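You operate a simulated robot arm through the tools that you are given. There is no shell and no other tool. Be economical: measure what you need, move in short steps, check, and stop when the job is done.

You are at the controls of a simulated robot arm. One attempt, no reset.

Task
Switch off, unplug and move the grey memory module from its slot to the memory rack.
Fine: plug in its holder; its latch ends open; the other module stays; drop nothing.

The check looks at the end state, three seconds after you hand in, the way a careful person would. Anything else that was tipped, shoved, dropped, spilled or broken makes it a failure.

Robot
A 7-joint arm with a two-finger parallel gripper, fixed in place. Base frame: the origin is at the foot of the arm, x ahead of it, y to its left, z up; the work surface is at about z = 74. Units: cm, rad, N and s.
With the tool pointing down near the work surface it reaches from about 30 to 68 cm from the base axis. Its first joint turns from -1.152 to 1.152 rad. Payload 1.57 kg.
The tool frame sits at the grasp point between the pads (the TCP): z along the fingers, y along the line on which they close. The tips reach 3 cm beyond it. Largest opening 11 cm; finger width 2.4, thickness 1.2; the body of the gripper, 4.8 by 11.2 cm, starts 7.8 cm behind the TCP.
Orientation is that of the tool frame in the base frame, as a unit quaternion [x, y, z, w]. With the fingers straight down and closing along the base's y, the tool's x points along the base's -x, its y along +y and its z along -z.

Tools
- The arm moves only by the tool apply_moves. Its argument "deltas" is a list of rows, each a list of 7 numbers: the turn, a rotation vector about the tool's x, y, z in rad, then the shift along the tool's x, y, z in cm, then the opening, from 0 (shut) to 1 (fully open). In form: [[ax, ay, az, tx, ty, tz, grip], ...]. A call has 1 to 12 rows; each row is the pose to reach, as a shift and turn from the pose commanded when the call began, along the tool's axes at that moment. A row lasts 0.2 s, in which the tool goes at most 5 cm and 0.15 rad; a call with a longer step from one row to the next is refused whole, and so is a gripper value outside its range. A pose out of reach is approached as far as the arm can. The call stops where the force on the tool passes 40 N (or 10 N more than at its start, if that is more) or the arm is blocked; 0.2 s more then pass. Each finger travels about 10.8 cm/s and halts on what it meets, pressing with about 21 N; the grip force reading is that of the motor and also rises with nothing between the fingers. The clock runs only during rows and for 0.2 s after the last one: add rows that repeat a pose to give the fingers time. The reply holds the time, the measured pose of the TCP, the force on the tool along the base axes, the opening and the grip force, in the units named above and with some noise, with the torque about the TCP (base axes, N m) and any sound that the robot's microphone picked up.
- Cameras (640 x 400 px; columns grow to the right, rows downward): "scene" is fixed at [17.23, -39.98, 139.54]; the picture's right is [0.69, -0.73, 0.00], its down [-0.46, -0.44, -0.77] and it looks along [0.56, 0.53, -0.64] (base axes); focal length 281 px, centre (320, 200). "wrist" rides on the gripper at [7, 1.6, -14.1] in the tool frame; the picture's right is [-0.23, 0.97, 0.00], its down [-0.86, -0.20, -0.48] and it looks along [-0.47, -0.11, 0.88] (tool axes); focal length 222 px, centre (320, 200). There is no depth. A picture from a camera that has moved, and an enlarged one, comes with that camera's place and axes in the base frame and with its lens.
- grab_frame(camera): a new picture of that camera. It takes no simulated time.
- zoom(camera, box): a new picture of the part [left, top, right, bottom] of that camera's present view, enlarged. It takes no simulated time.
- finish_job(): hands the job in; it is judged then, once.

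Work in short steps. Places have to be worked out from the pictures, the camera data and where the tool is seen: move nearer, look again, correct. Check each grasp and each placing, and mend what went wrong. You have 120 turns and 64 pictures in all, those below and enlarged ones among them. Open the gripper and draw the arm clear of the work before you hand the job in, unless the task says otherwise; then end with one line.

The tools are called after "Emit:" as a command line: name --pt "numbers of a row" for each row, then --argument value for the rest, lists and objects as JSON in quotes. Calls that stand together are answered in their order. apply_moves: Moves the arm, as the interface text tells. Its arguments: {"type":"object","properties":{"deltas":{"type":"array","items":{"type":"array","items":{"type":"number"}}}},"required":["deltas"]} The other tools are called the same way: grab_frame (camera) takes a picture; zoom (camera, box) takes an enlarged picture of a part of a camera's view; finish_job () hands the job in.

At the start:

```text
time_s: 0.0
position: [43.82, -8.61, 116.05]
orientation: [0.0, 1.0, 0.0, 0.0]
force: [0.5, 0.5, -0.1]
torque: [-0.02, 0.02, -0.03]
opening: 11.02
grip_force: 0.1
```

scene: 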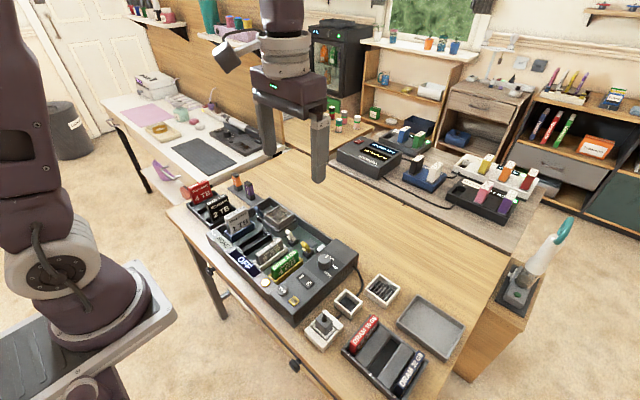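
wrist: 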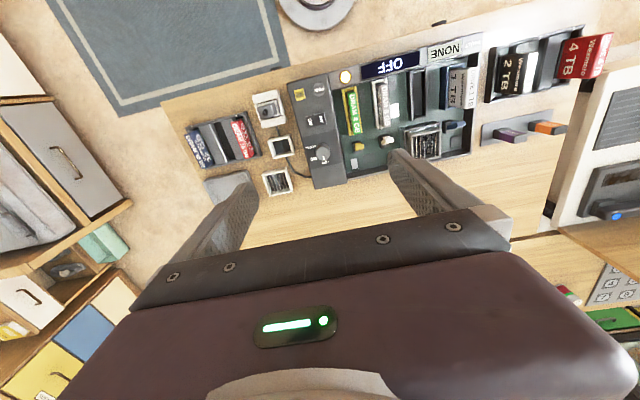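

The bench holds a board with modules, a switch panel, and a memory rack. I'll zoom in to understand the parts.

Emit:
zoom --camera "scene" --box '[170, 170, 370, 330]'

Emit:
zoom --camera "scene" --box '[290, 250, 470, 400]'

Emit:
zoom --camera "wrist" --box '[280, 30, 500, 200]'

```text
2.50 times, centred on (270, 250) of scene
camera zoom: at [17.23, -39.98, 139.54], right [0.69, -0.73, 0.0], down [-0.46, -0.44, -0.77], along [0.56, 0.53, -0.64], focal length 703 px, centre (445, 75)
```

zoom: 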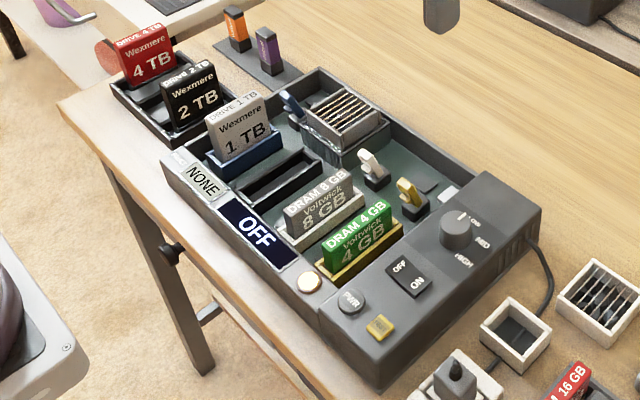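

```text
2.67 times, centred on (380, 325) of scene
camera zoom: at [17.23, -39.98, 139.54], right [0.69, -0.73, 0.0], down [-0.46, -0.44, -0.77], along [0.56, 0.53, -0.64], focal length 750 px, centre (160, -133)
```

zoom: 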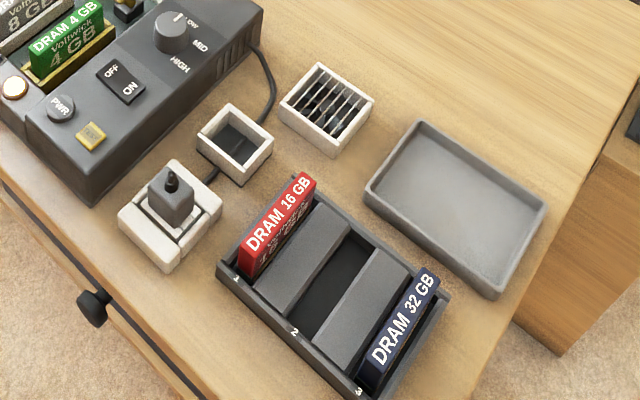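

```text
2.35 times, centred on (390, 115) of wrist
camera zoom: at [36.91, -6.98, 130.29], right [0.23, 0.97, 0.0], down [0.86, -0.2, 0.48], along [0.47, -0.11, -0.88], focal length 523 px, centre (155, 400)
```

zoom: 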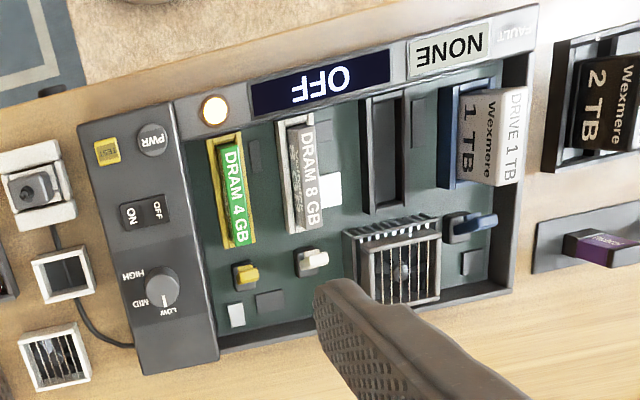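

The grey memory module seems to be DRAM 8 GB in the white slot. Its latch is the white lever beside it, and the plug sits at about (40,-19). I'll move lower and further back for a closer look at the board.

Emit:
apply_moves --pt "0 0 0 1.5 1.5 3.5 1" --pt "0 0 0 3 3 7 1" --pt "0 0 0 4.5 4.5 10.5 1" --pt "0 0 0 6 6 14 1"

Emit:
grab_frame --camera "wrist"

```text
time_s: 1.0
position: [37.55, -2.53, 102.21]
orientation: [0.0, 1.0, 0.0, 0.0]
force: [0.1, -0.2, 0.2]
torque: [-0.03, 0.01, 0.02]
opening: 10.98
grip_force: 0.0
```

```text
58 pictures are left
camera wrist: at [30.7, -0.79, 116.4], right [0.23, 0.97, 0.0], down [0.86, -0.2, 0.48], along [0.47, -0.11, -0.88], focal length 222 px, centre (320, 200)
```

wrist: 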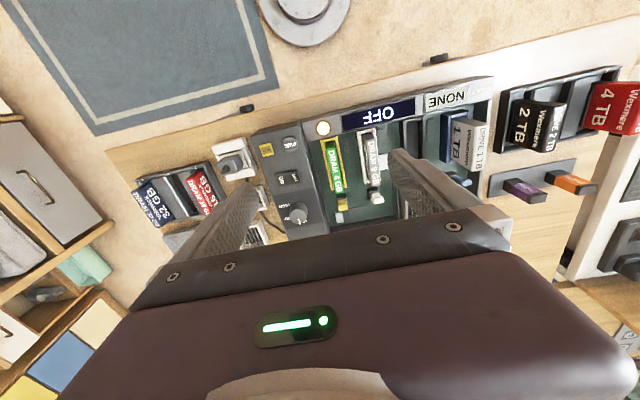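

Emit:
zoom --camera "wrist" --box '[240, 70, 420, 250]'

Emit:
zoom --camera "scene" --box '[250, 225, 360, 295]'

```text
2.22 times, centred on (330, 160) of wrist
camera zoom: at [30.7, -0.79, 116.4], right [0.23, 0.97, 0.0], down [0.86, -0.2, 0.48], along [0.47, -0.11, -0.88], focal length 494 px, centre (298, 289)
```

zoom: 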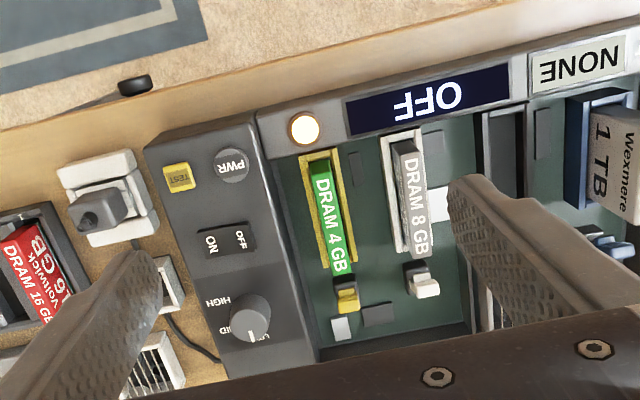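

```text
5.71 times, centred on (305, 260) of scene
camera zoom: at [17.23, -39.98, 139.54], right [0.69, -0.73, 0.0], down [-0.46, -0.44, -0.77], along [0.56, 0.53, -0.64], focal length 1607 px, centre (406, -143)
```

zoom: 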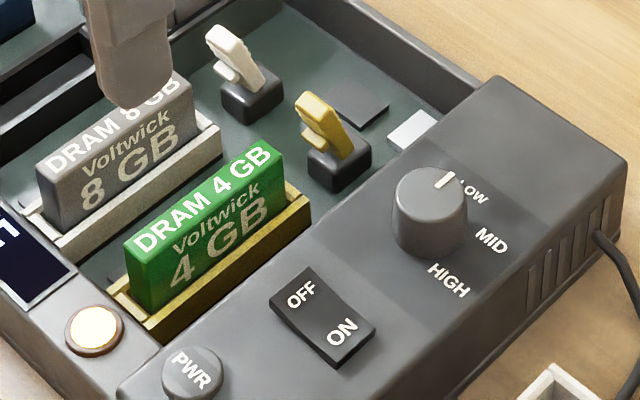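

The rocker comes out at about (44.5,-9.7,80) from both cameras. I'll move above it to see which way it is tilted.

Emit:
apply_moves --pt "0 0 0 -1.5 -1.75 3 1" --pt "0 0 0 -3 -3.5 6 1" --pt "0 0 0 -4.5 -5.25 9 1" --pt "0 0 0 -6 -7 12 1"

Emit:
zoom --camera "wrist" --box '[220, 60, 460, 260]'

```text
time_s: 2.0
position: [43.53, -9.96, 89.95]
orientation: [0.0, 1.0, 0.0, -0.001]
force: [0.6, -1.4, -0.6]
torque: [-0.01, -0.04, 0.03]
opening: 11.0
grip_force: 0.1
```

```text
2.00 times, centred on (340, 160) of wrist
camera zoom: at [36.59, -8.2, 104.06], right [0.23, 0.97, 0.0], down [0.85, -0.2, 0.48], along [0.47, -0.11, -0.88], focal length 444 px, centre (280, 280)
```

zoom: 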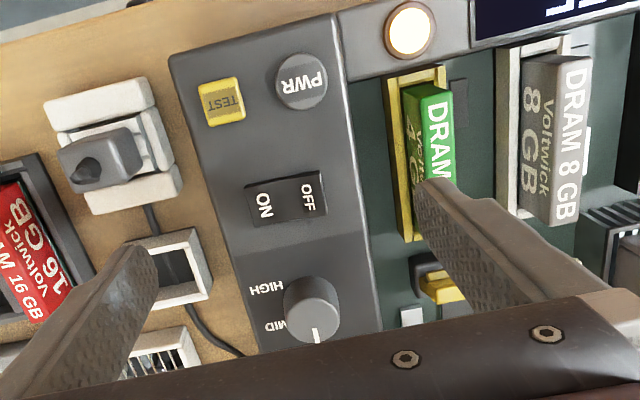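

Emit:
zoom --camera "wrist" --box '[300, 130, 400, 190]'

Emit:
zoom --camera "scene" --box '[285, 262, 335, 297]'

Emit:
zoom --camera "scene" --box '[200, 210, 310, 290]'

Emit:
zoom --camera "scene" --box '[295, 265, 405, 350]'

```text
6.40 times, centred on (350, 160) of wrist
camera zoom: at [36.59, -8.2, 104.06], right [0.23, 0.97, 0.0], down [0.85, -0.2, 0.48], along [0.47, -0.11, -0.88], focal length 1422 px, centre (128, 456)
```

zoom: 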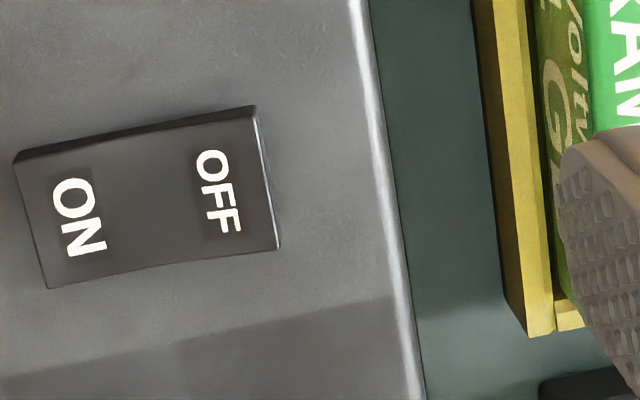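

```text
11.43 times, centred on (310, 280) of scene
camera zoom: at [17.23, -39.98, 139.53], right [0.69, -0.73, 0.0], down [-0.46, -0.44, -0.77], along [0.56, 0.53, -0.64], focal length 3214 px, centre (434, -709)
```

zoom: 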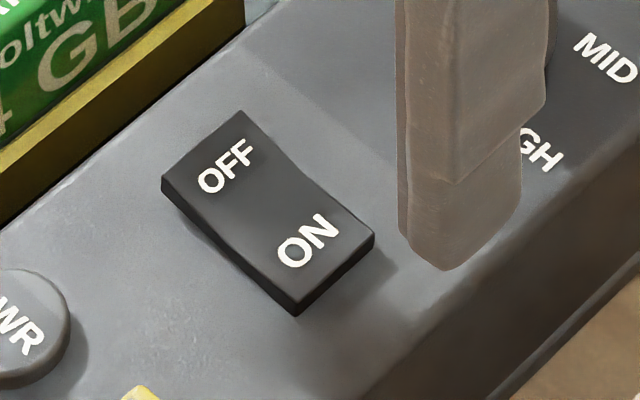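

```text
5.00 times, centred on (255, 250) of scene
camera zoom: at [17.23, -39.98, 139.53], right [0.69, -0.73, 0.0], down [-0.46, -0.44, -0.77], along [0.56, 0.53, -0.64], focal length 1406 px, centre (645, -50)
```

zoom: 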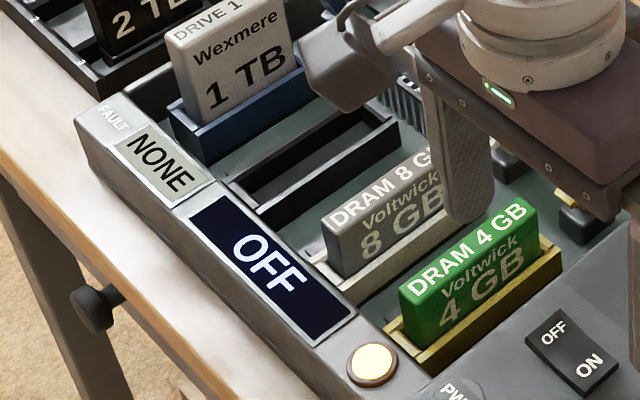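

```text
4.71 times, centred on (350, 308) of scene
camera zoom: at [17.23, -39.98, 139.53], right [0.69, -0.73, 0.0], down [-0.46, -0.44, -0.77], along [0.56, 0.53, -0.64], focal length 1323 px, centre (179, -306)
```

zoom: 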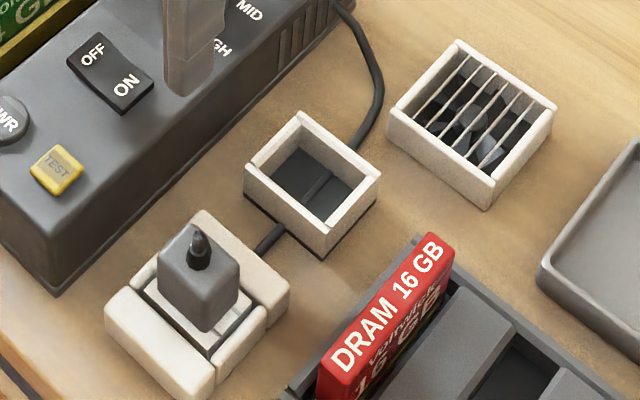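

Triangulation puts the OFF label at about (44.4,-8.4,81), slightly higher than the ON label. So ON may be pressed despite the OFF display. Pressing the OFF end is harmless either way, so I'll close the fingers and move above it.

Emit:
apply_moves --pt "0 0 0 -0.4 0.8 0 0" --pt "0 0 0 -0.9 1.8 0 0" --pt "0 0 0 -0.9 1.8 0 0" --pt "0 0 0 -0.9 1.8 2 0" --pt "0 0 0 -0.9 1.8 4 0"

Emit:
zoom --camera "scene" --box '[260, 230, 360, 300]'

Emit:
zoom --camera "wrist" --box '[240, 90, 400, 210]'

```text
time_s: 3.2
position: [44.57, -7.87, 85.99]
orientation: [-0.001, 1.0, 0.0, -0.001]
force: [1.1, -0.2, -0.2]
torque: [-0.03, 0.0, 0.02]
opening: 0.0
grip_force: 21.0
```

```text
5.71 times, centred on (310, 265) of scene
camera zoom: at [17.23, -39.98, 139.54], right [0.69, -0.73, 0.0], down [-0.46, -0.44, -0.77], along [0.56, 0.53, -0.64], focal length 1607 px, centre (377, -171)
```

zoom: 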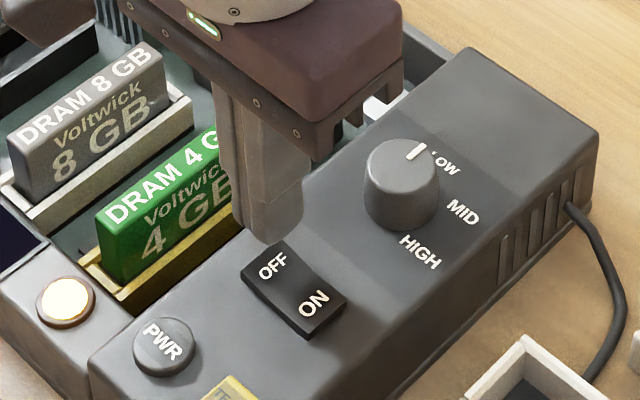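

```text
3.33 times, centred on (320, 150) of wrist
camera zoom: at [37.73, -6.22, 100.2], right [0.23, 0.97, 0.0], down [0.85, -0.2, 0.48], along [0.47, -0.11, -0.88], focal length 740 px, centre (320, 367)
```

zoom: 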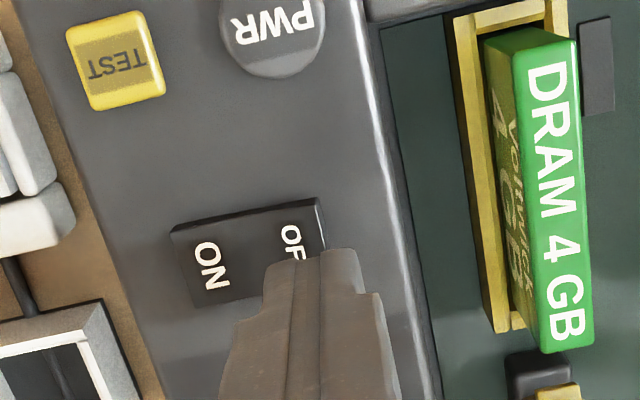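

The closed tips are over the OFF half. Now I'll press down gently in small steps.

Emit:
apply_moves --pt "0 0 0 0 0 0.8 0" --pt "0 0 0 0 0 1.4 0" --pt "0 0 0 0 0 1.8 0" --pt "0 0 0 0 0 2.1 0" --pt "0 0 0 0 0 2.3 0" --pt "0 0 0 0 0 2.5 0"

Emit:
zoom --camera "scene" --box '[200, 210, 360, 310]'

```text
time_s: 4.6
position: [44.71, -7.94, 83.88]
orientation: [0.0, 1.0, 0.001, 0.001]
force: [-7.5, 4.9, 39.1]
torque: [-0.28, 0.29, -0.12]
opening: 0.0
grip_force: 20.7
```

```text
4.00 times, centred on (280, 260) of scene
camera zoom: at [17.16, -39.96, 139.55], right [0.69, -0.73, 0.0], down [-0.46, -0.44, -0.77], along [0.56, 0.53, -0.64], focal length 1125 px, centre (480, -40)
```

zoom: 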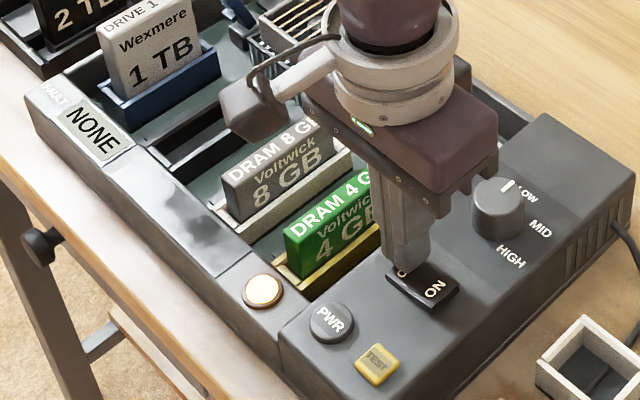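

The display went dark, so the switch was ON and is now OFF. I'll lift and check.

Emit:
apply_moves --pt "0 0 0 0 0 -2 0" --pt "0 0 0 0 0 -6 0" --pt "0 0 0 0 0 -10 0" --pt "0 0 0 0 0 -13 0.5"

Emit:
zoom --camera "scene" --box '[220, 220, 420, 345]'

```text
time_s: 5.6
position: [44.63, -7.76, 97.06]
orientation: [-0.001, 1.0, 0.0, 0.0]
force: [-0.4, 0.0, -0.7]
torque: [0.0, 0.01, 0.0]
opening: 5.52
grip_force: 0.0
```

```text
3.20 times, centred on (320, 282) of scene
camera zoom: at [17.23, -39.98, 139.54], right [0.69, -0.73, 0.0], down [-0.46, -0.44, -0.77], along [0.56, 0.53, -0.64], focal length 900 px, centre (320, -64)
```

zoom: 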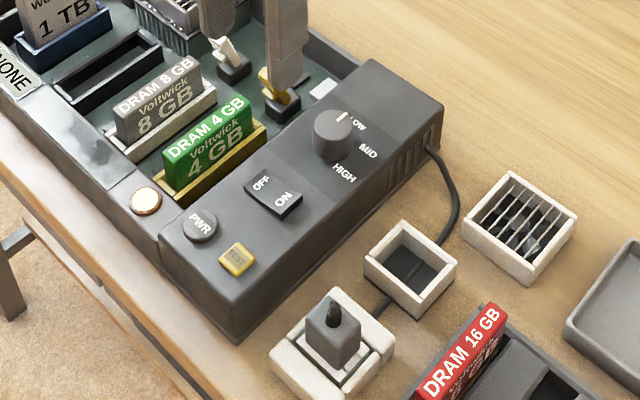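

Next I'll look at the plug and the empty holder from above.

Emit:
apply_moves --pt "0 0 0 1.2 -3.7 0 0.6" --pt "0 0 0 2.5 -7.4 1 0.6" --pt "0 0 0 4.0 -11.1 3 0.6" --pt "0 0 0 4.0 -11.1 4 0.6"

Emit:
grab_frame --camera "wrist"

Emit:
zoom --camera "scene" --box '[280, 260, 400, 350]'

```text
time_s: 6.6
position: [40.77, -18.78, 92.57]
orientation: [0.0, 1.0, -0.001, 0.001]
force: [-0.4, 0.6, -0.1]
torque: [-0.02, -0.01, -0.01]
opening: 6.6
grip_force: 0.1
```

```text
46 pictures are left
camera wrist: at [33.71, -17.12, 106.65], right [0.23, 0.97, 0.0], down [0.86, -0.2, 0.48], along [0.47, -0.11, -0.88], focal length 222 px, centre (320, 200)
```

wrist: 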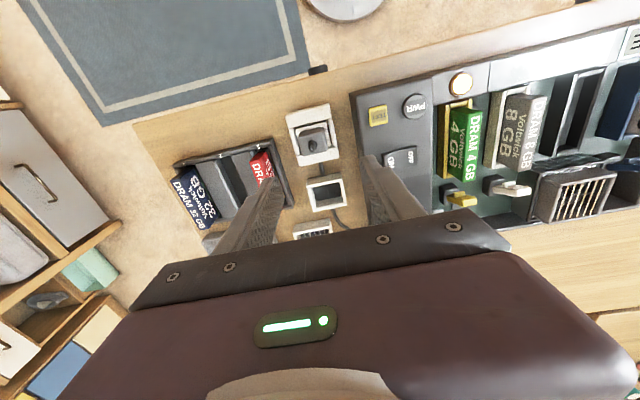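

```text
4.44 times, centred on (340, 305) of scene
camera zoom: at [17.23, -39.98, 139.54], right [0.69, -0.73, 0.0], down [-0.46, -0.44, -0.77], along [0.56, 0.53, -0.64], focal length 1250 px, centre (231, -267)
```

zoom: 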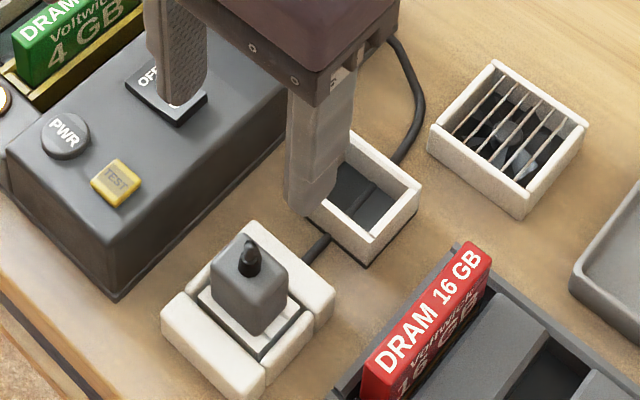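

Emit:
zoom --camera "wrist" --box '[260, 90, 380, 215]'

```text
3.20 times, centred on (320, 152) of wrist
camera zoom: at [33.71, -17.12, 106.65], right [0.23, 0.97, 0.0], down [0.86, -0.2, 0.48], along [0.47, -0.11, -0.88], focal length 711 px, centre (320, 352)
```

zoom: 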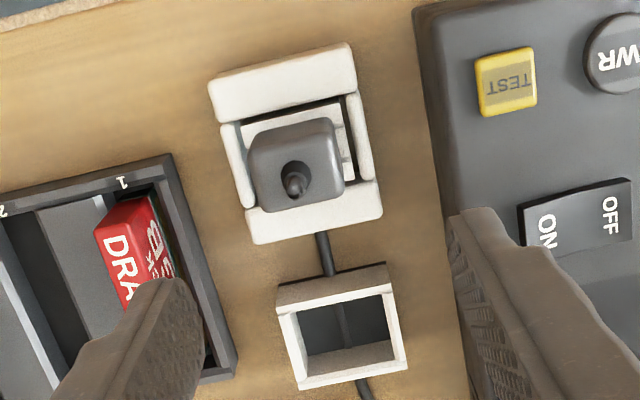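

The plug body is centred at about (39.8,-19.3), top near z 80.5 and 3 cm wide along y. I'll align over it with a 5 cm opening and stop just above.

Emit:
apply_moves --pt "0 0 0 1 -0.5 2 0.455" --pt "0 0 0 1 -0.5 4.5 0.455" --pt "0 0 0 1 -0.5 6.5 0.455" --pt "0 0 0 1 -0.5 7.5 0.455"

Emit:
zoom --camera "wrist" --box '[240, 90, 400, 210]'

Emit:
zoom --camera "scene" --box '[280, 270, 380, 350]'

```text
time_s: 7.6
position: [39.76, -19.51, 85.1]
orientation: [0.0, 1.0, 0.0, 0.0]
force: [-0.1, -0.4, 0.5]
torque: [-0.05, 0.0, -0.04]
opening: 5.01
grip_force: 0.1
```

```text
3.33 times, centred on (320, 150) of wrist
camera zoom: at [32.82, -17.82, 99.21], right [0.23, 0.97, 0.0], down [0.86, -0.2, 0.48], along [0.47, -0.11, -0.88], focal length 740 px, centre (320, 367)
```

zoom: 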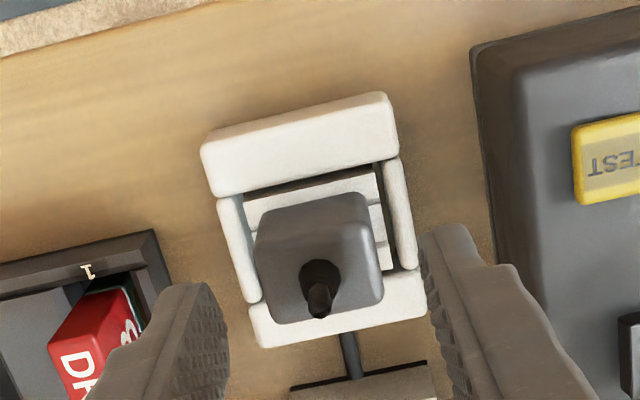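

```text
5.00 times, centred on (330, 310) of scene
camera zoom: at [17.23, -39.98, 139.54], right [0.69, -0.73, 0.0], down [-0.46, -0.44, -0.77], along [0.56, 0.53, -0.64], focal length 1406 px, centre (270, -350)
```

zoom: 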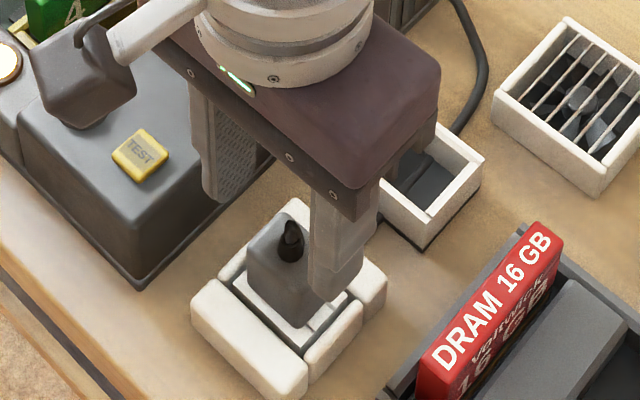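

Alignment looks good. I'll descend to tip z≈78.2 and close.

Emit:
apply_moves --pt "0 0 0 0 0.1 1.5 0.455" --pt "0 0 0 0 0.1 3 0.455" --pt "0 0 0 0 0.1 3.9 0.455" --pt "0 0 0 0 0.1 3.9 0.2" --pt "0 0 0 0 0.1 3.9 0.1" --pt "0 0 0 0 0.1 3.9 0.1"

Emit:
zoom --camera "scene" --box '[280, 270, 380, 350]'

```text
time_s: 9.0
position: [39.68, -19.6, 81.32]
orientation: [0.0, 1.0, -0.001, 0.001]
force: [0.3, -13.3, 3.7]
torque: [-0.54, 0.03, -0.06]
opening: 3.32
grip_force: 21.3
```

```text
5.00 times, centred on (330, 310) of scene
camera zoom: at [17.22, -40.01, 139.53], right [0.69, -0.73, 0.0], down [-0.46, -0.44, -0.77], along [0.56, 0.53, -0.64], focal length 1406 px, centre (270, -350)
```

zoom: 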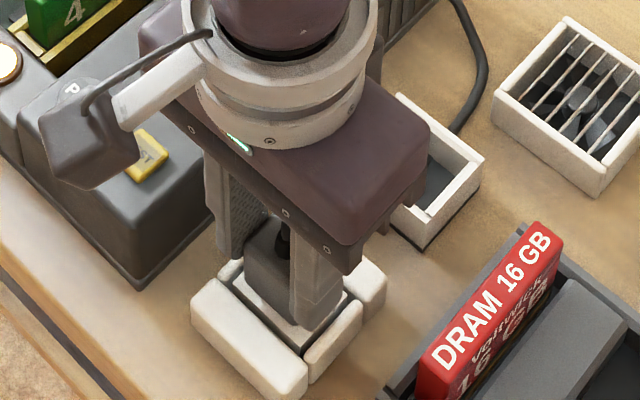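

I'm gripping at 3.3 cm. A lateral load of -13 N means the plug's centre lies slightly to -y, so I'll shift that way and pull straight up.

Emit:
apply_moves --pt "0 0 0 0 -0.3 0 0.1" --pt "0 0 0 0 -0.3 -0.4 0.1" --pt "0 0 0 0 -0.3 -0.9 0.1" --pt "0 0 0 0 -0.3 -1.5 0.1" --pt "0 0 0 0 -0.3 -2.2 0.1" --pt "0 0 0 0 -0.3 -3 0.1"

Emit:
zoom --camera "scene" --box '[260, 250, 380, 350]'

```text
time_s: 10.4
position: [39.67, -19.77, 84.22]
orientation: [-0.001, 1.0, 0.0, 0.0]
force: [-0.6, -0.1, -0.7]
torque: [-0.02, 0.04, -0.01]
opening: 3.33
grip_force: 20.7
```

```text
4.00 times, centred on (320, 300) of scene
camera zoom: at [17.23, -39.98, 139.54], right [0.69, -0.73, 0.0], down [-0.46, -0.44, -0.77], along [0.56, 0.53, -0.64], focal length 1125 px, centre (320, -200)
```

zoom: 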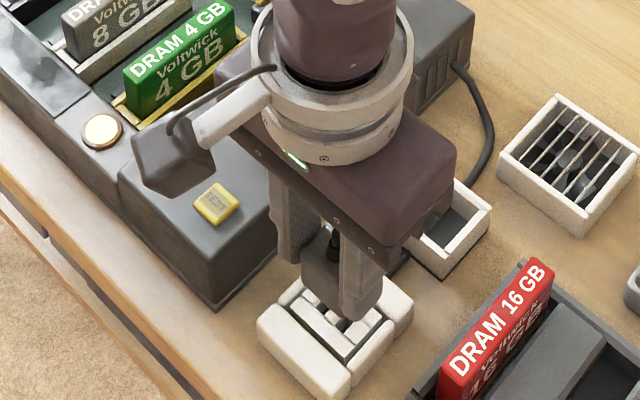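

The plug is out of the socket. I'll lift it and carry it over the empty holder at about (49,-19.6), then look.

Emit:
apply_moves --pt "0 0 0 0 0 -2 0.1" --pt "0 0 0 0 0 -5 0.1" --pt "0 0 0 -3 0 -6 0.1" --pt "0 0 0 -6 0.1 -6 0.1" --pt "0 0 0 -9.3 0.15 -6 0.1" --pt "0 0 0 -9.3 0.15 -6 0.1"

Emit:
grab_frame --camera "wrist"

Emit:
zoom --camera "scene" --box '[290, 220, 430, 330]'

```text
time_s: 11.8
position: [48.83, -19.74, 90.23]
orientation: [-0.001, 1.0, 0.0, -0.001]
force: [-1.0, 0.6, 0.0]
torque: [-0.03, 0.01, 0.0]
opening: 3.31
grip_force: 21.1
```

```text
39 pictures are left
camera wrist: at [41.93, -17.87, 104.45], right [0.23, 0.97, 0.0], down [0.86, -0.2, 0.48], along [0.47, -0.11, -0.88], focal length 222 px, centre (320, 200)
```

wrist: 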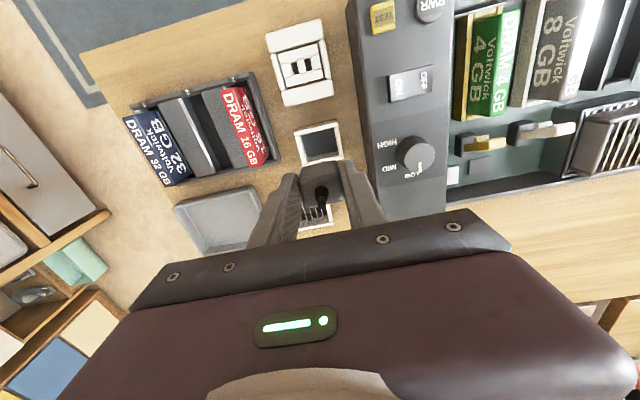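

```text
3.64 times, centred on (360, 275) of scene
camera zoom: at [17.23, -39.98, 139.54], right [0.69, -0.73, 0.0], down [-0.46, -0.44, -0.77], along [0.56, 0.53, -0.64], focal length 1023 px, centre (174, -73)
```

zoom: 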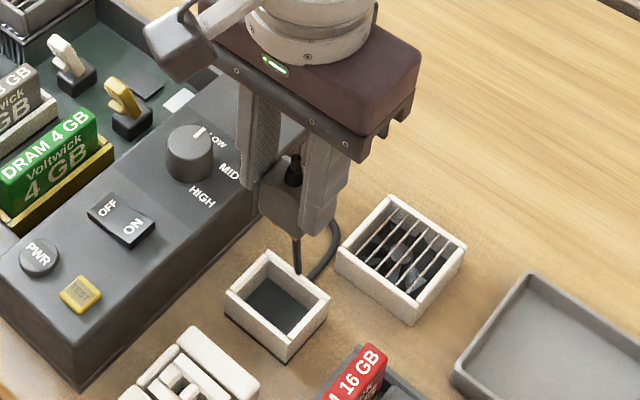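

Emit:
zoom --camera "wrist" --box '[250, 100, 390, 220]'

```text
3.33 times, centred on (320, 160) of wrist
camera zoom: at [41.93, -17.87, 104.45], right [0.23, 0.97, 0.0], down [0.86, -0.2, 0.48], along [0.47, -0.11, -0.88], focal length 740 px, centre (320, 333)
```

zoom: 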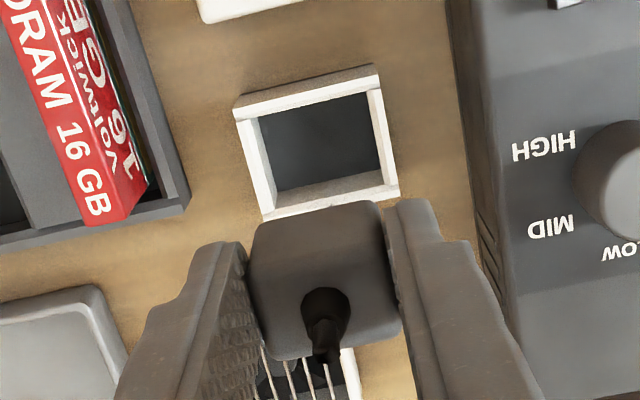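

The holder rim spans x 47–51.2 and y -22.2 to -17, centred at about (49.1,-19.6) and z≈77. I'll lower the plug to just above the rim and check.

Emit:
apply_moves --pt "0 0 0 -0.2 0.15 2 0.1" --pt "0 0 0 -0.2 0.15 4 0.1" --pt "0 0 0 -0.2 0.15 6 0.1" --pt "0 0 0 -0.2 0.15 6.8 0.1"

Emit:
zoom --camera "scene" --box '[310, 250, 400, 330]'

Emit:
zoom --camera "wrist" --box '[250, 100, 390, 220]'

```text
time_s: 12.8
position: [49.16, -19.3, 83.38]
orientation: [0.0, 1.0, 0.0, 0.0]
force: [0.0, 0.3, -0.5]
torque: [0.03, -0.02, 0.02]
opening: 3.32
grip_force: 20.8
```

```text
5.00 times, centred on (355, 290) of scene
camera zoom: at [17.23, -39.98, 139.54], right [0.69, -0.73, 0.0], down [-0.46, -0.44, -0.77], along [0.56, 0.53, -0.64], focal length 1406 px, centre (145, -250)
```

zoom: 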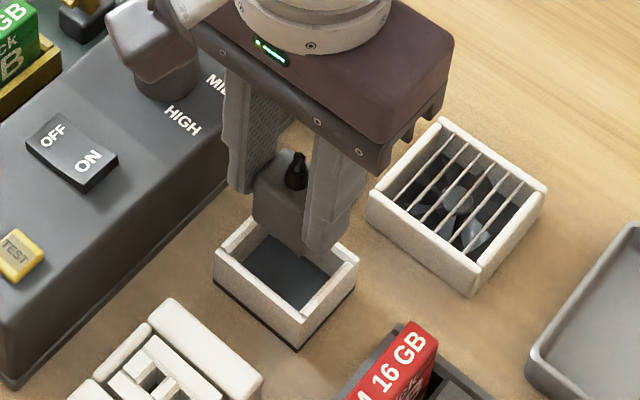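

```text
3.33 times, centred on (320, 160) of wrist
camera zoom: at [42.21, -17.55, 97.45], right [0.23, 0.97, 0.0], down [0.86, -0.2, 0.48], along [0.47, -0.11, -0.88], focal length 740 px, centre (320, 333)
```

zoom: 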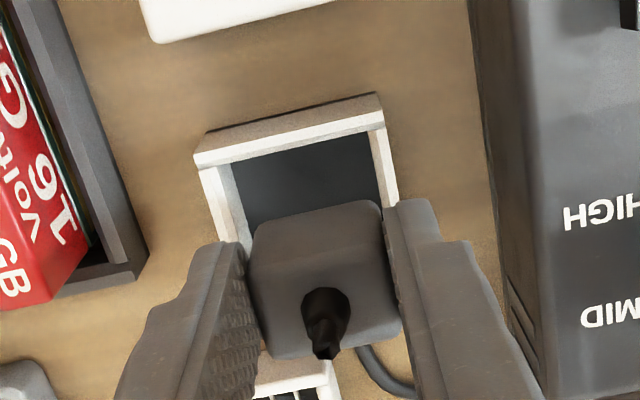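

Using the body's lower edge, the plug centre sits about 0.3 cm ahead of the TCP. I'll shift x by -0.35 and y by -0.25, then lower it into the holder with the tips kept above the rim.

Emit:
apply_moves --pt "0 0 0 0.35 -0.25 0 0.1" --pt "0 0 0 0.35 -0.25 0.8 0.1" --pt "0 0 0 0.35 -0.25 1.5 0.1" --pt "0 0 0 0.35 -0.25 2.0 0.1" --pt "0 0 0 0.35 -0.25 2.5 0.1" --pt "0 0 0 0.35 -0.25 2.9 0.1"

Emit:
zoom --camera "scene" --box '[310, 250, 400, 330]'

Emit:
zoom --camera "wrist" --box '[250, 100, 390, 220]'

```text
time_s: 14.2
position: [48.98, -19.79, 80.61]
orientation: [0.0, 1.0, 0.0, 0.001]
force: [-1.4, 1.7, 16.3]
torque: [0.05, -0.04, 0.02]
opening: 3.34
grip_force: 21.1
```

```text
5.00 times, centred on (355, 290) of scene
camera zoom: at [17.2, -39.97, 139.54], right [0.69, -0.73, 0.0], down [-0.46, -0.44, -0.77], along [0.56, 0.53, -0.64], focal length 1406 px, centre (145, -250)
```

zoom: 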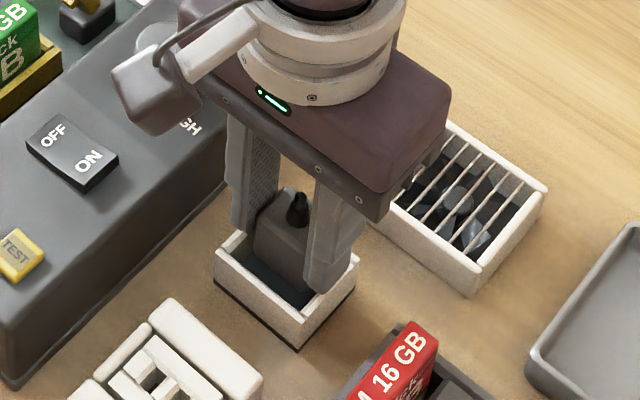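

```text
3.33 times, centred on (320, 160) of wrist
camera zoom: at [42.03, -17.98, 94.76], right [0.23, 0.97, 0.0], down [0.85, -0.2, 0.48], along [0.47, -0.11, -0.88], focal length 740 px, centre (320, 333)
```

zoom: 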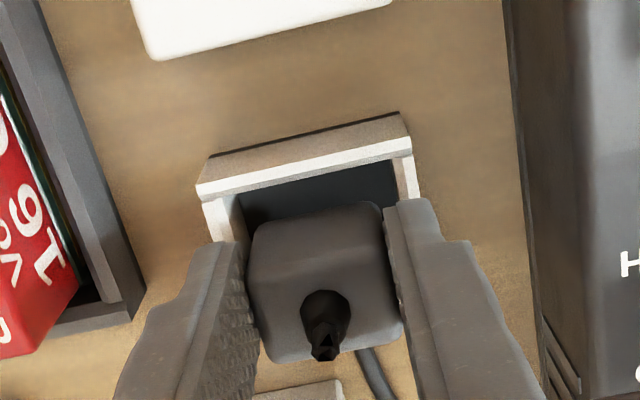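

The reading is 16 N upward, and the plug bottom is about 1–1.5 cm below the rim, so it is resting on the holder floor. I'll ease off, release, and rise.

Emit:
apply_moves --pt "0 0 0 0.1 0.1 -0.1 0.1" --pt "0 0 0 0.1 0.1 -0.1 0.36" --pt "0 0 0 0.1 0.1 -0.1 0.42" --pt "0 0 0 0.1 0.1 -1.5 0.42" --pt "0 0 0 0.1 0.1 -4 0.42" --pt "0 0 0 0.1 0.1 -8 0.42"

Emit:
zoom --camera "scene" --box '[310, 250, 400, 330]'

```text
time_s: 15.6
position: [48.91, -19.38, 88.48]
orientation: [0.0, 1.0, 0.0, 0.0]
force: [-0.3, 0.2, -0.3]
torque: [0.0, -0.03, -0.02]
opening: 4.62
grip_force: 0.1
```

```text
5.00 times, centred on (355, 290) of scene
camera zoom: at [17.23, -39.98, 139.54], right [0.69, -0.73, 0.0], down [-0.46, -0.44, -0.77], along [0.56, 0.53, -0.64], focal length 1406 px, centre (145, -250)
```

zoom: 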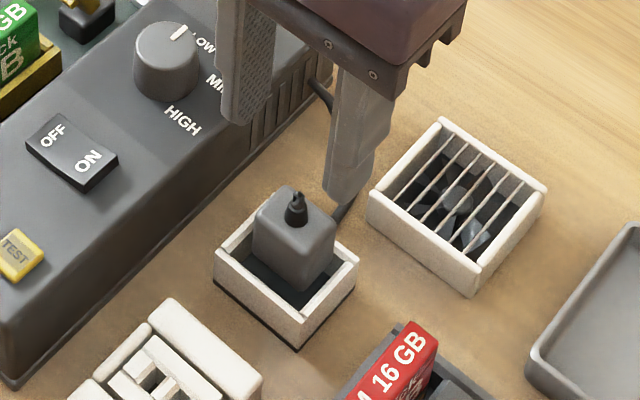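

The plug stands upright in its holder. Next I'll raise and move over the board to look at the white latch and the 8 GB module.

Emit:
apply_moves --pt "0 0 0 0 0 -4 0.42" --pt "0 0 0 0 2 -8 0.42" --pt "0 0 0 0 6.5 -8 0.42" --pt "0 0 0 0 11 -8 0.42" --pt "0 0 0 -1.5 15.5 -8 0.42" --pt "0 0 0 -3 20 -8 0.42" --pt "0 0 0 -4 23 -6 0.42"

Emit:
grab_frame --camera "wrist"

Emit:
zoom --camera "scene" --box '[230, 190, 330, 280]'

```text
time_s: 17.2
position: [52.6, 3.49, 94.4]
orientation: [0.0, 1.0, 0.0, 0.0]
force: [0.1, 0.5, -0.7]
torque: [-0.01, 0.03, -0.02]
opening: 4.62
grip_force: 0.0
```

```text
31 pictures are left
camera wrist: at [45.81, 5.31, 108.55], right [0.23, 0.97, 0.0], down [0.86, -0.2, 0.48], along [0.47, -0.11, -0.88], focal length 222 px, centre (320, 200)
```

wrist: 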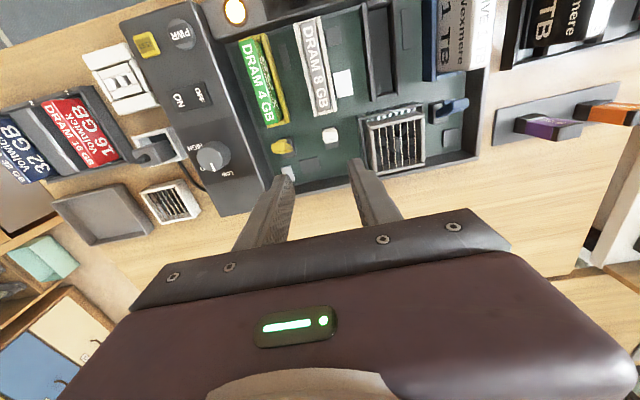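

```text
4.44 times, centred on (280, 235) of scene
camera zoom: at [17.23, -39.98, 139.54], right [0.69, -0.73, 0.0], down [-0.46, -0.44, -0.77], along [0.56, 0.53, -0.64], focal length 1250 px, centre (498, 44)
```

zoom: 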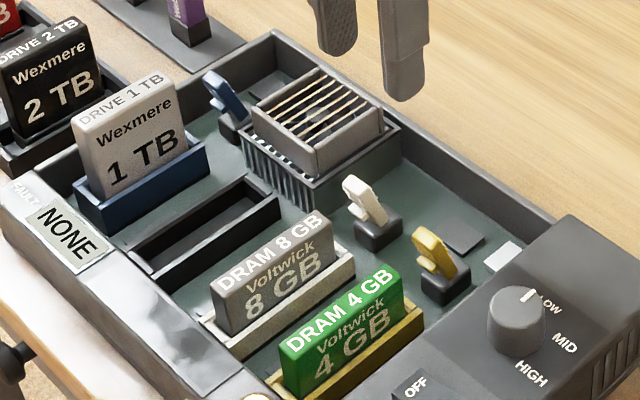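

Emit:
zoom --camera "wrist" --box '[230, 10, 390, 190]'

Emit:
zoom --camera "scene" --box '[270, 210, 345, 270]'

```text
2.22 times, centred on (310, 100) of wrist
camera zoom: at [45.81, 5.31, 108.55], right [0.23, 0.97, 0.0], down [0.86, -0.2, 0.48], along [0.47, -0.11, -0.88], focal length 494 px, centre (342, 422)
```

zoom: 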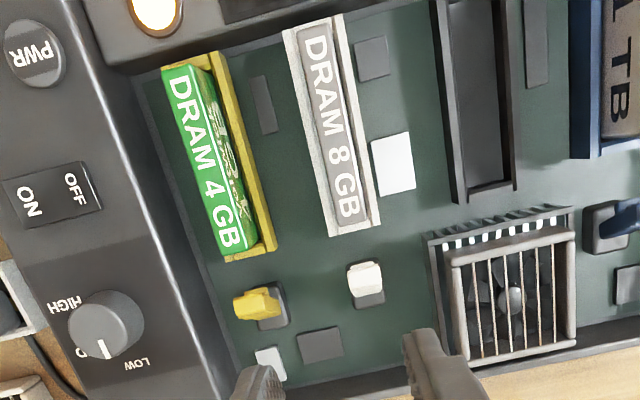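

```text
6.67 times, centred on (308, 240) of scene
camera zoom: at [17.23, -39.98, 139.54], right [0.69, -0.73, 0.0], down [-0.46, -0.44, -0.77], along [0.56, 0.53, -0.64], focal length 1875 px, centre (403, -67)
```

zoom: 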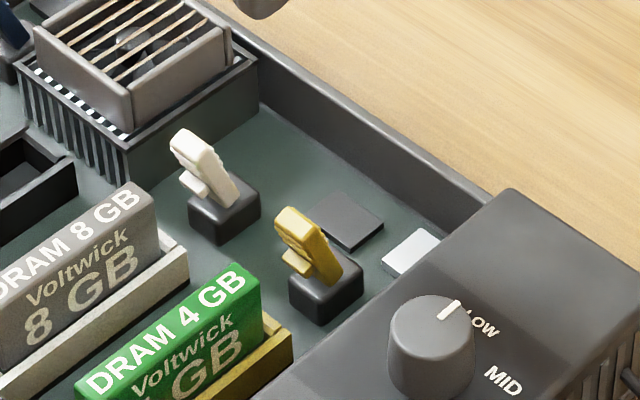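

The white lever's tip is at about (51.6,5.3,81.4), leaning toward the module, so it is closed. Its pivot is near (53.3,5.3,77). I'll straddle it in y and swing it to +x, so first I'll hover above it.

Emit:
apply_moves --pt "0 0 0 0.6 1.8 2 0.3" --pt "0 0 0 0.6 1.8 5 0.3" --pt "0 0 0 0.6 1.8 7.5 0.3" --pt "0 0 0 0.6 1.8 8.5 0.3"

Emit:
zoom --camera "wrist" --box '[240, 70, 400, 220]'

Emit:
zoom --camera "scene" --box '[270, 200, 345, 260]'

```text
time_s: 18.2
position: [52.29, 5.29, 85.93]
orientation: [-0.001, 1.0, -0.001, 0.0]
force: [0.3, -0.3, -0.1]
torque: [0.01, 0.01, -0.02]
opening: 3.3
grip_force: 0.1
```

```text
2.67 times, centred on (320, 145) of wrist
camera zoom: at [45.3, 6.94, 100.14], right [0.23, 0.97, 0.0], down [0.86, -0.2, 0.48], along [0.47, -0.11, -0.88], focal length 592 px, centre (320, 347)
```

zoom: 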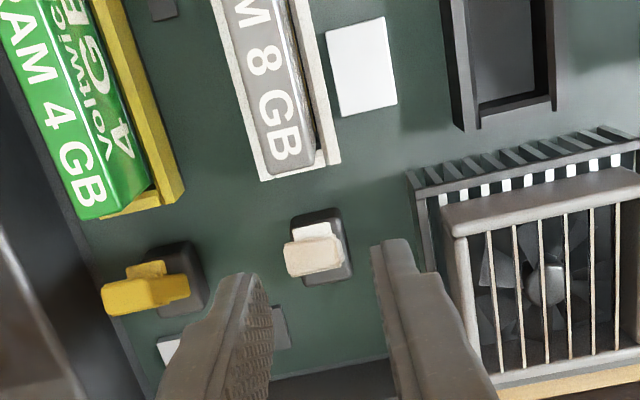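

```text
6.67 times, centred on (308, 230) of scene
camera zoom: at [17.23, -39.98, 139.54], right [0.69, -0.73, 0.0], down [-0.46, -0.44, -0.77], along [0.56, 0.53, -0.64], focal length 1875 px, centre (403, 0)
```

zoom: 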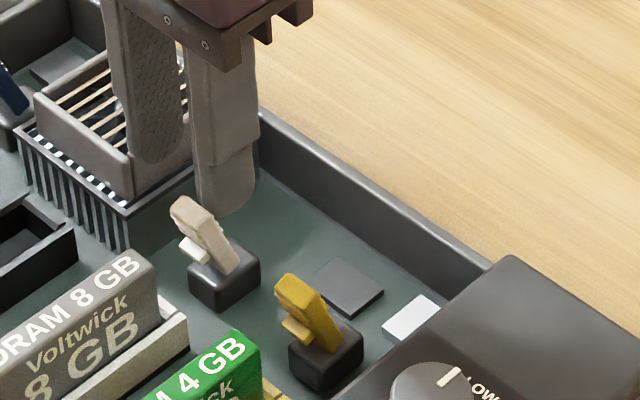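

The lever bar is about 2 cm wide in y, centred at about (51.8,5.15) and z≈81.5. I'll descend with tips to z≈80.3 and close on it.

Emit:
apply_moves --pt "0 0 0 0.2 -0.15 1 0.3" --pt "0 0 0 0.2 -0.15 2 0.3" --pt "0 0 0 0.2 -0.15 2.8 0.3" --pt "0 0 0 0.2 -0.15 2.8 0.15" --pt "0 0 0 0.2 -0.15 2.8 0.1" --pt "0 0 0 0.2 -0.15 2.8 0.1"

Emit:
zoom --camera "scene" --box '[270, 200, 345, 260]'

```text
time_s: 19.6
position: [52.04, 5.03, 83.25]
orientation: [-0.001, 1.0, 0.0, 0.0]
force: [0.2, -8.6, 1.3]
torque: [-0.2, 0.01, 0.01]
opening: 1.96
grip_force: 4.8
```

```text
6.67 times, centred on (308, 230) of scene
camera zoom: at [17.23, -40.01, 139.53], right [0.69, -0.73, 0.0], down [-0.46, -0.44, -0.77], along [0.56, 0.53, -0.64], focal length 1875 px, centre (403, 0)
```

zoom: 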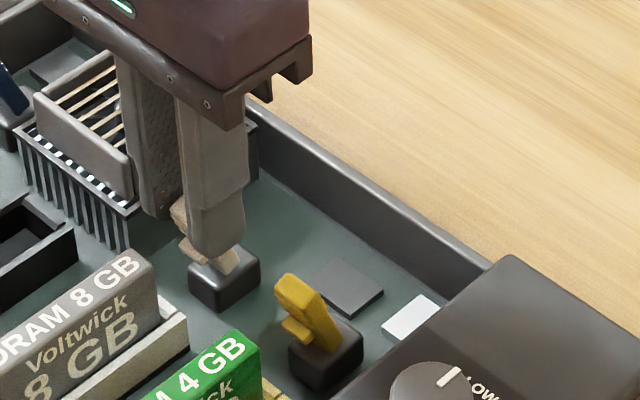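

The lever is gripped. I'll swing it toward +x along an arc in small steps.

Emit:
apply_moves --pt "0 0 0 -0.5 -0.1 -0.1 0.1" --pt "0 0 0 -1.0 -0.1 -0.15 0.1" --pt "0 0 0 -1.5 -0.1 -0.12 0.1" --pt "0 0 0 -2.0 -0.1 -0.05 0.1" --pt "0 0 0 -2.5 -0.1 0.1 0.1" --pt "0 0 0 -3.0 -0.1 0.3 0.1"

Emit:
zoom --camera "scene" --box '[270, 200, 345, 260]'

```text
time_s: 21.0
position: [54.74, 5.09, 82.89]
orientation: [0.0, 1.0, 0.0, -0.001]
force: [-16.6, -4.4, 11.5]
torque: [-0.07, 1.11, 0.03]
opening: 1.77
grip_force: 33.0
```

```text
6.67 times, centred on (308, 230) of scene
camera zoom: at [17.17, -39.99, 139.54], right [0.69, -0.73, 0.0], down [-0.46, -0.44, -0.77], along [0.56, 0.53, -0.64], focal length 1875 px, centre (403, 0)
```

zoom: 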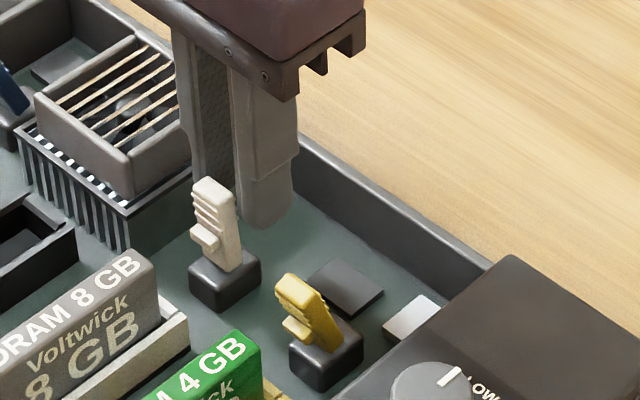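

The lever has swung upright, and the fingers hold only its edge with 16 N resisting. I'll release, lift and inspect.

Emit:
apply_moves --pt "0 0 0 0.3 0 0 0.1" --pt "0 0 0 0.3 0 0 0.25" --pt "0 0 0 0.3 0 0 0.3" --pt "0 0 0 0.3 0 -2.5 0.3" --pt "0 0 0 0.3 0 -4 0.3"

Emit:
zoom --camera "scene" --box '[270, 200, 345, 260]'

Emit:
zoom --camera "wrist" --box '[220, 70, 400, 220]'

```text
time_s: 22.2
position: [54.55, 4.93, 87.04]
orientation: [0.0, 1.0, 0.0, -0.001]
force: [-0.5, -1.2, 0.6]
torque: [0.01, 0.01, -0.03]
opening: 3.31
grip_force: 0.0
```

```text
6.67 times, centred on (308, 230) of scene
camera zoom: at [17.23, -39.98, 139.54], right [0.69, -0.73, 0.0], down [-0.46, -0.44, -0.77], along [0.56, 0.53, -0.64], focal length 1875 px, centre (403, 0)
```

zoom: 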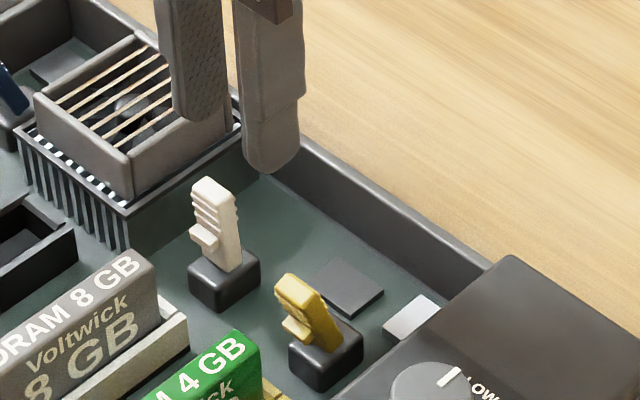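

```text
2.67 times, centred on (310, 145) of wrist
camera zoom: at [47.68, 6.65, 101.13], right [0.23, 0.97, 0.0], down [0.85, -0.2, 0.48], along [0.47, -0.11, -0.88], focal length 592 px, centre (347, 347)
```

zoom: 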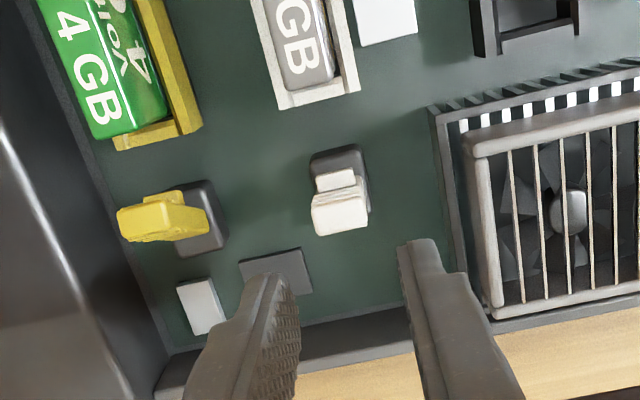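

The lever now stands near vertical with its tip at about (53.05,5.15,82), but it may not be fully open. I'll put closed fingers between the module and the lever, then push the tip further to +x with force watched.

Emit:
apply_moves --pt "0 0 0 1.8 0.2 -0.5 0" --pt "0 0 0 3.65 0.2 -0.5 0" --pt "0 0 0 3.65 0.2 -0.5 0" --pt "0 0 0 3.65 0.2 1 0" --pt "0 0 0 3.65 0.2 2.3 0" --pt "0 0 0 3.65 0.2 3.1 0"

Emit:
zoom --camera "scene" --box '[260, 200, 335, 260]'

```text
time_s: 23.6
position: [50.76, 5.1, 83.73]
orientation: [0.001, 1.0, 0.0, 0.0]
force: [-0.7, 0.5, 0.1]
torque: [0.02, 0.03, -0.04]
opening: 0.0
grip_force: 20.7
```

```text
6.67 times, centred on (298, 230) of scene
camera zoom: at [17.23, -39.98, 139.54], right [0.69, -0.73, 0.0], down [-0.46, -0.44, -0.77], along [0.56, 0.53, -0.64], focal length 1875 px, centre (470, 0)
```

zoom: 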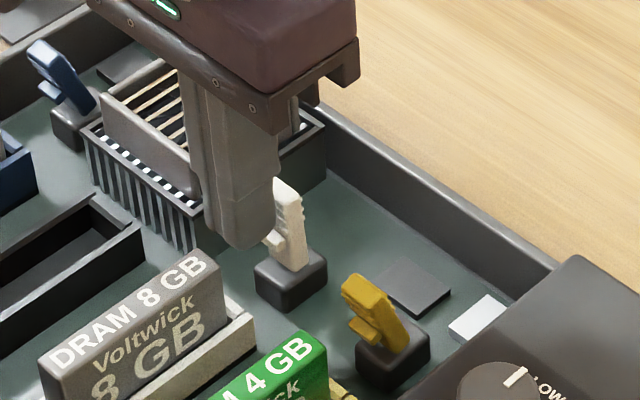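

Fingers are in position behind the lever with no contact. I'll push to +x.

Emit:
apply_moves --pt "0 0 0 -0.6 0 0 0" --pt "0 0 0 -1.2 0 0 0" --pt "0 0 0 -1.8 0 0 0" --pt "0 0 0 -2.3 0 0 0" --pt "0 0 0 -2.8 0 0 0" --pt "0 0 0 -3.3 0 0 0" --pt "0 0 0 -3.8 0 0.1 0"

Emit:
zoom --camera "scene" --box '[260, 200, 335, 260]'

```text
time_s: 24.8
position: [52.98, 4.97, 83.76]
orientation: [0.001, 1.0, -0.001, -0.01]
force: [-11.4, 1.2, 5.4]
torque: [0.04, 0.27, -0.06]
opening: 0.0
grip_force: 21.2
stopped in row 5: the force on the tool passed its limit at 46 N (the readings are from after the stop); the commanded pose is now the measured one
```

```text
6.67 times, centred on (298, 230) of scene
camera zoom: at [17.19, -39.98, 139.54], right [0.69, -0.73, 0.0], down [-0.46, -0.44, -0.77], along [0.56, 0.53, -0.64], focal length 1875 px, centre (470, 0)
```

zoom: 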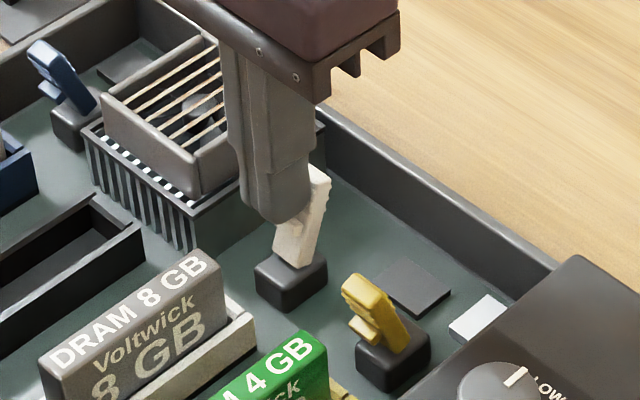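

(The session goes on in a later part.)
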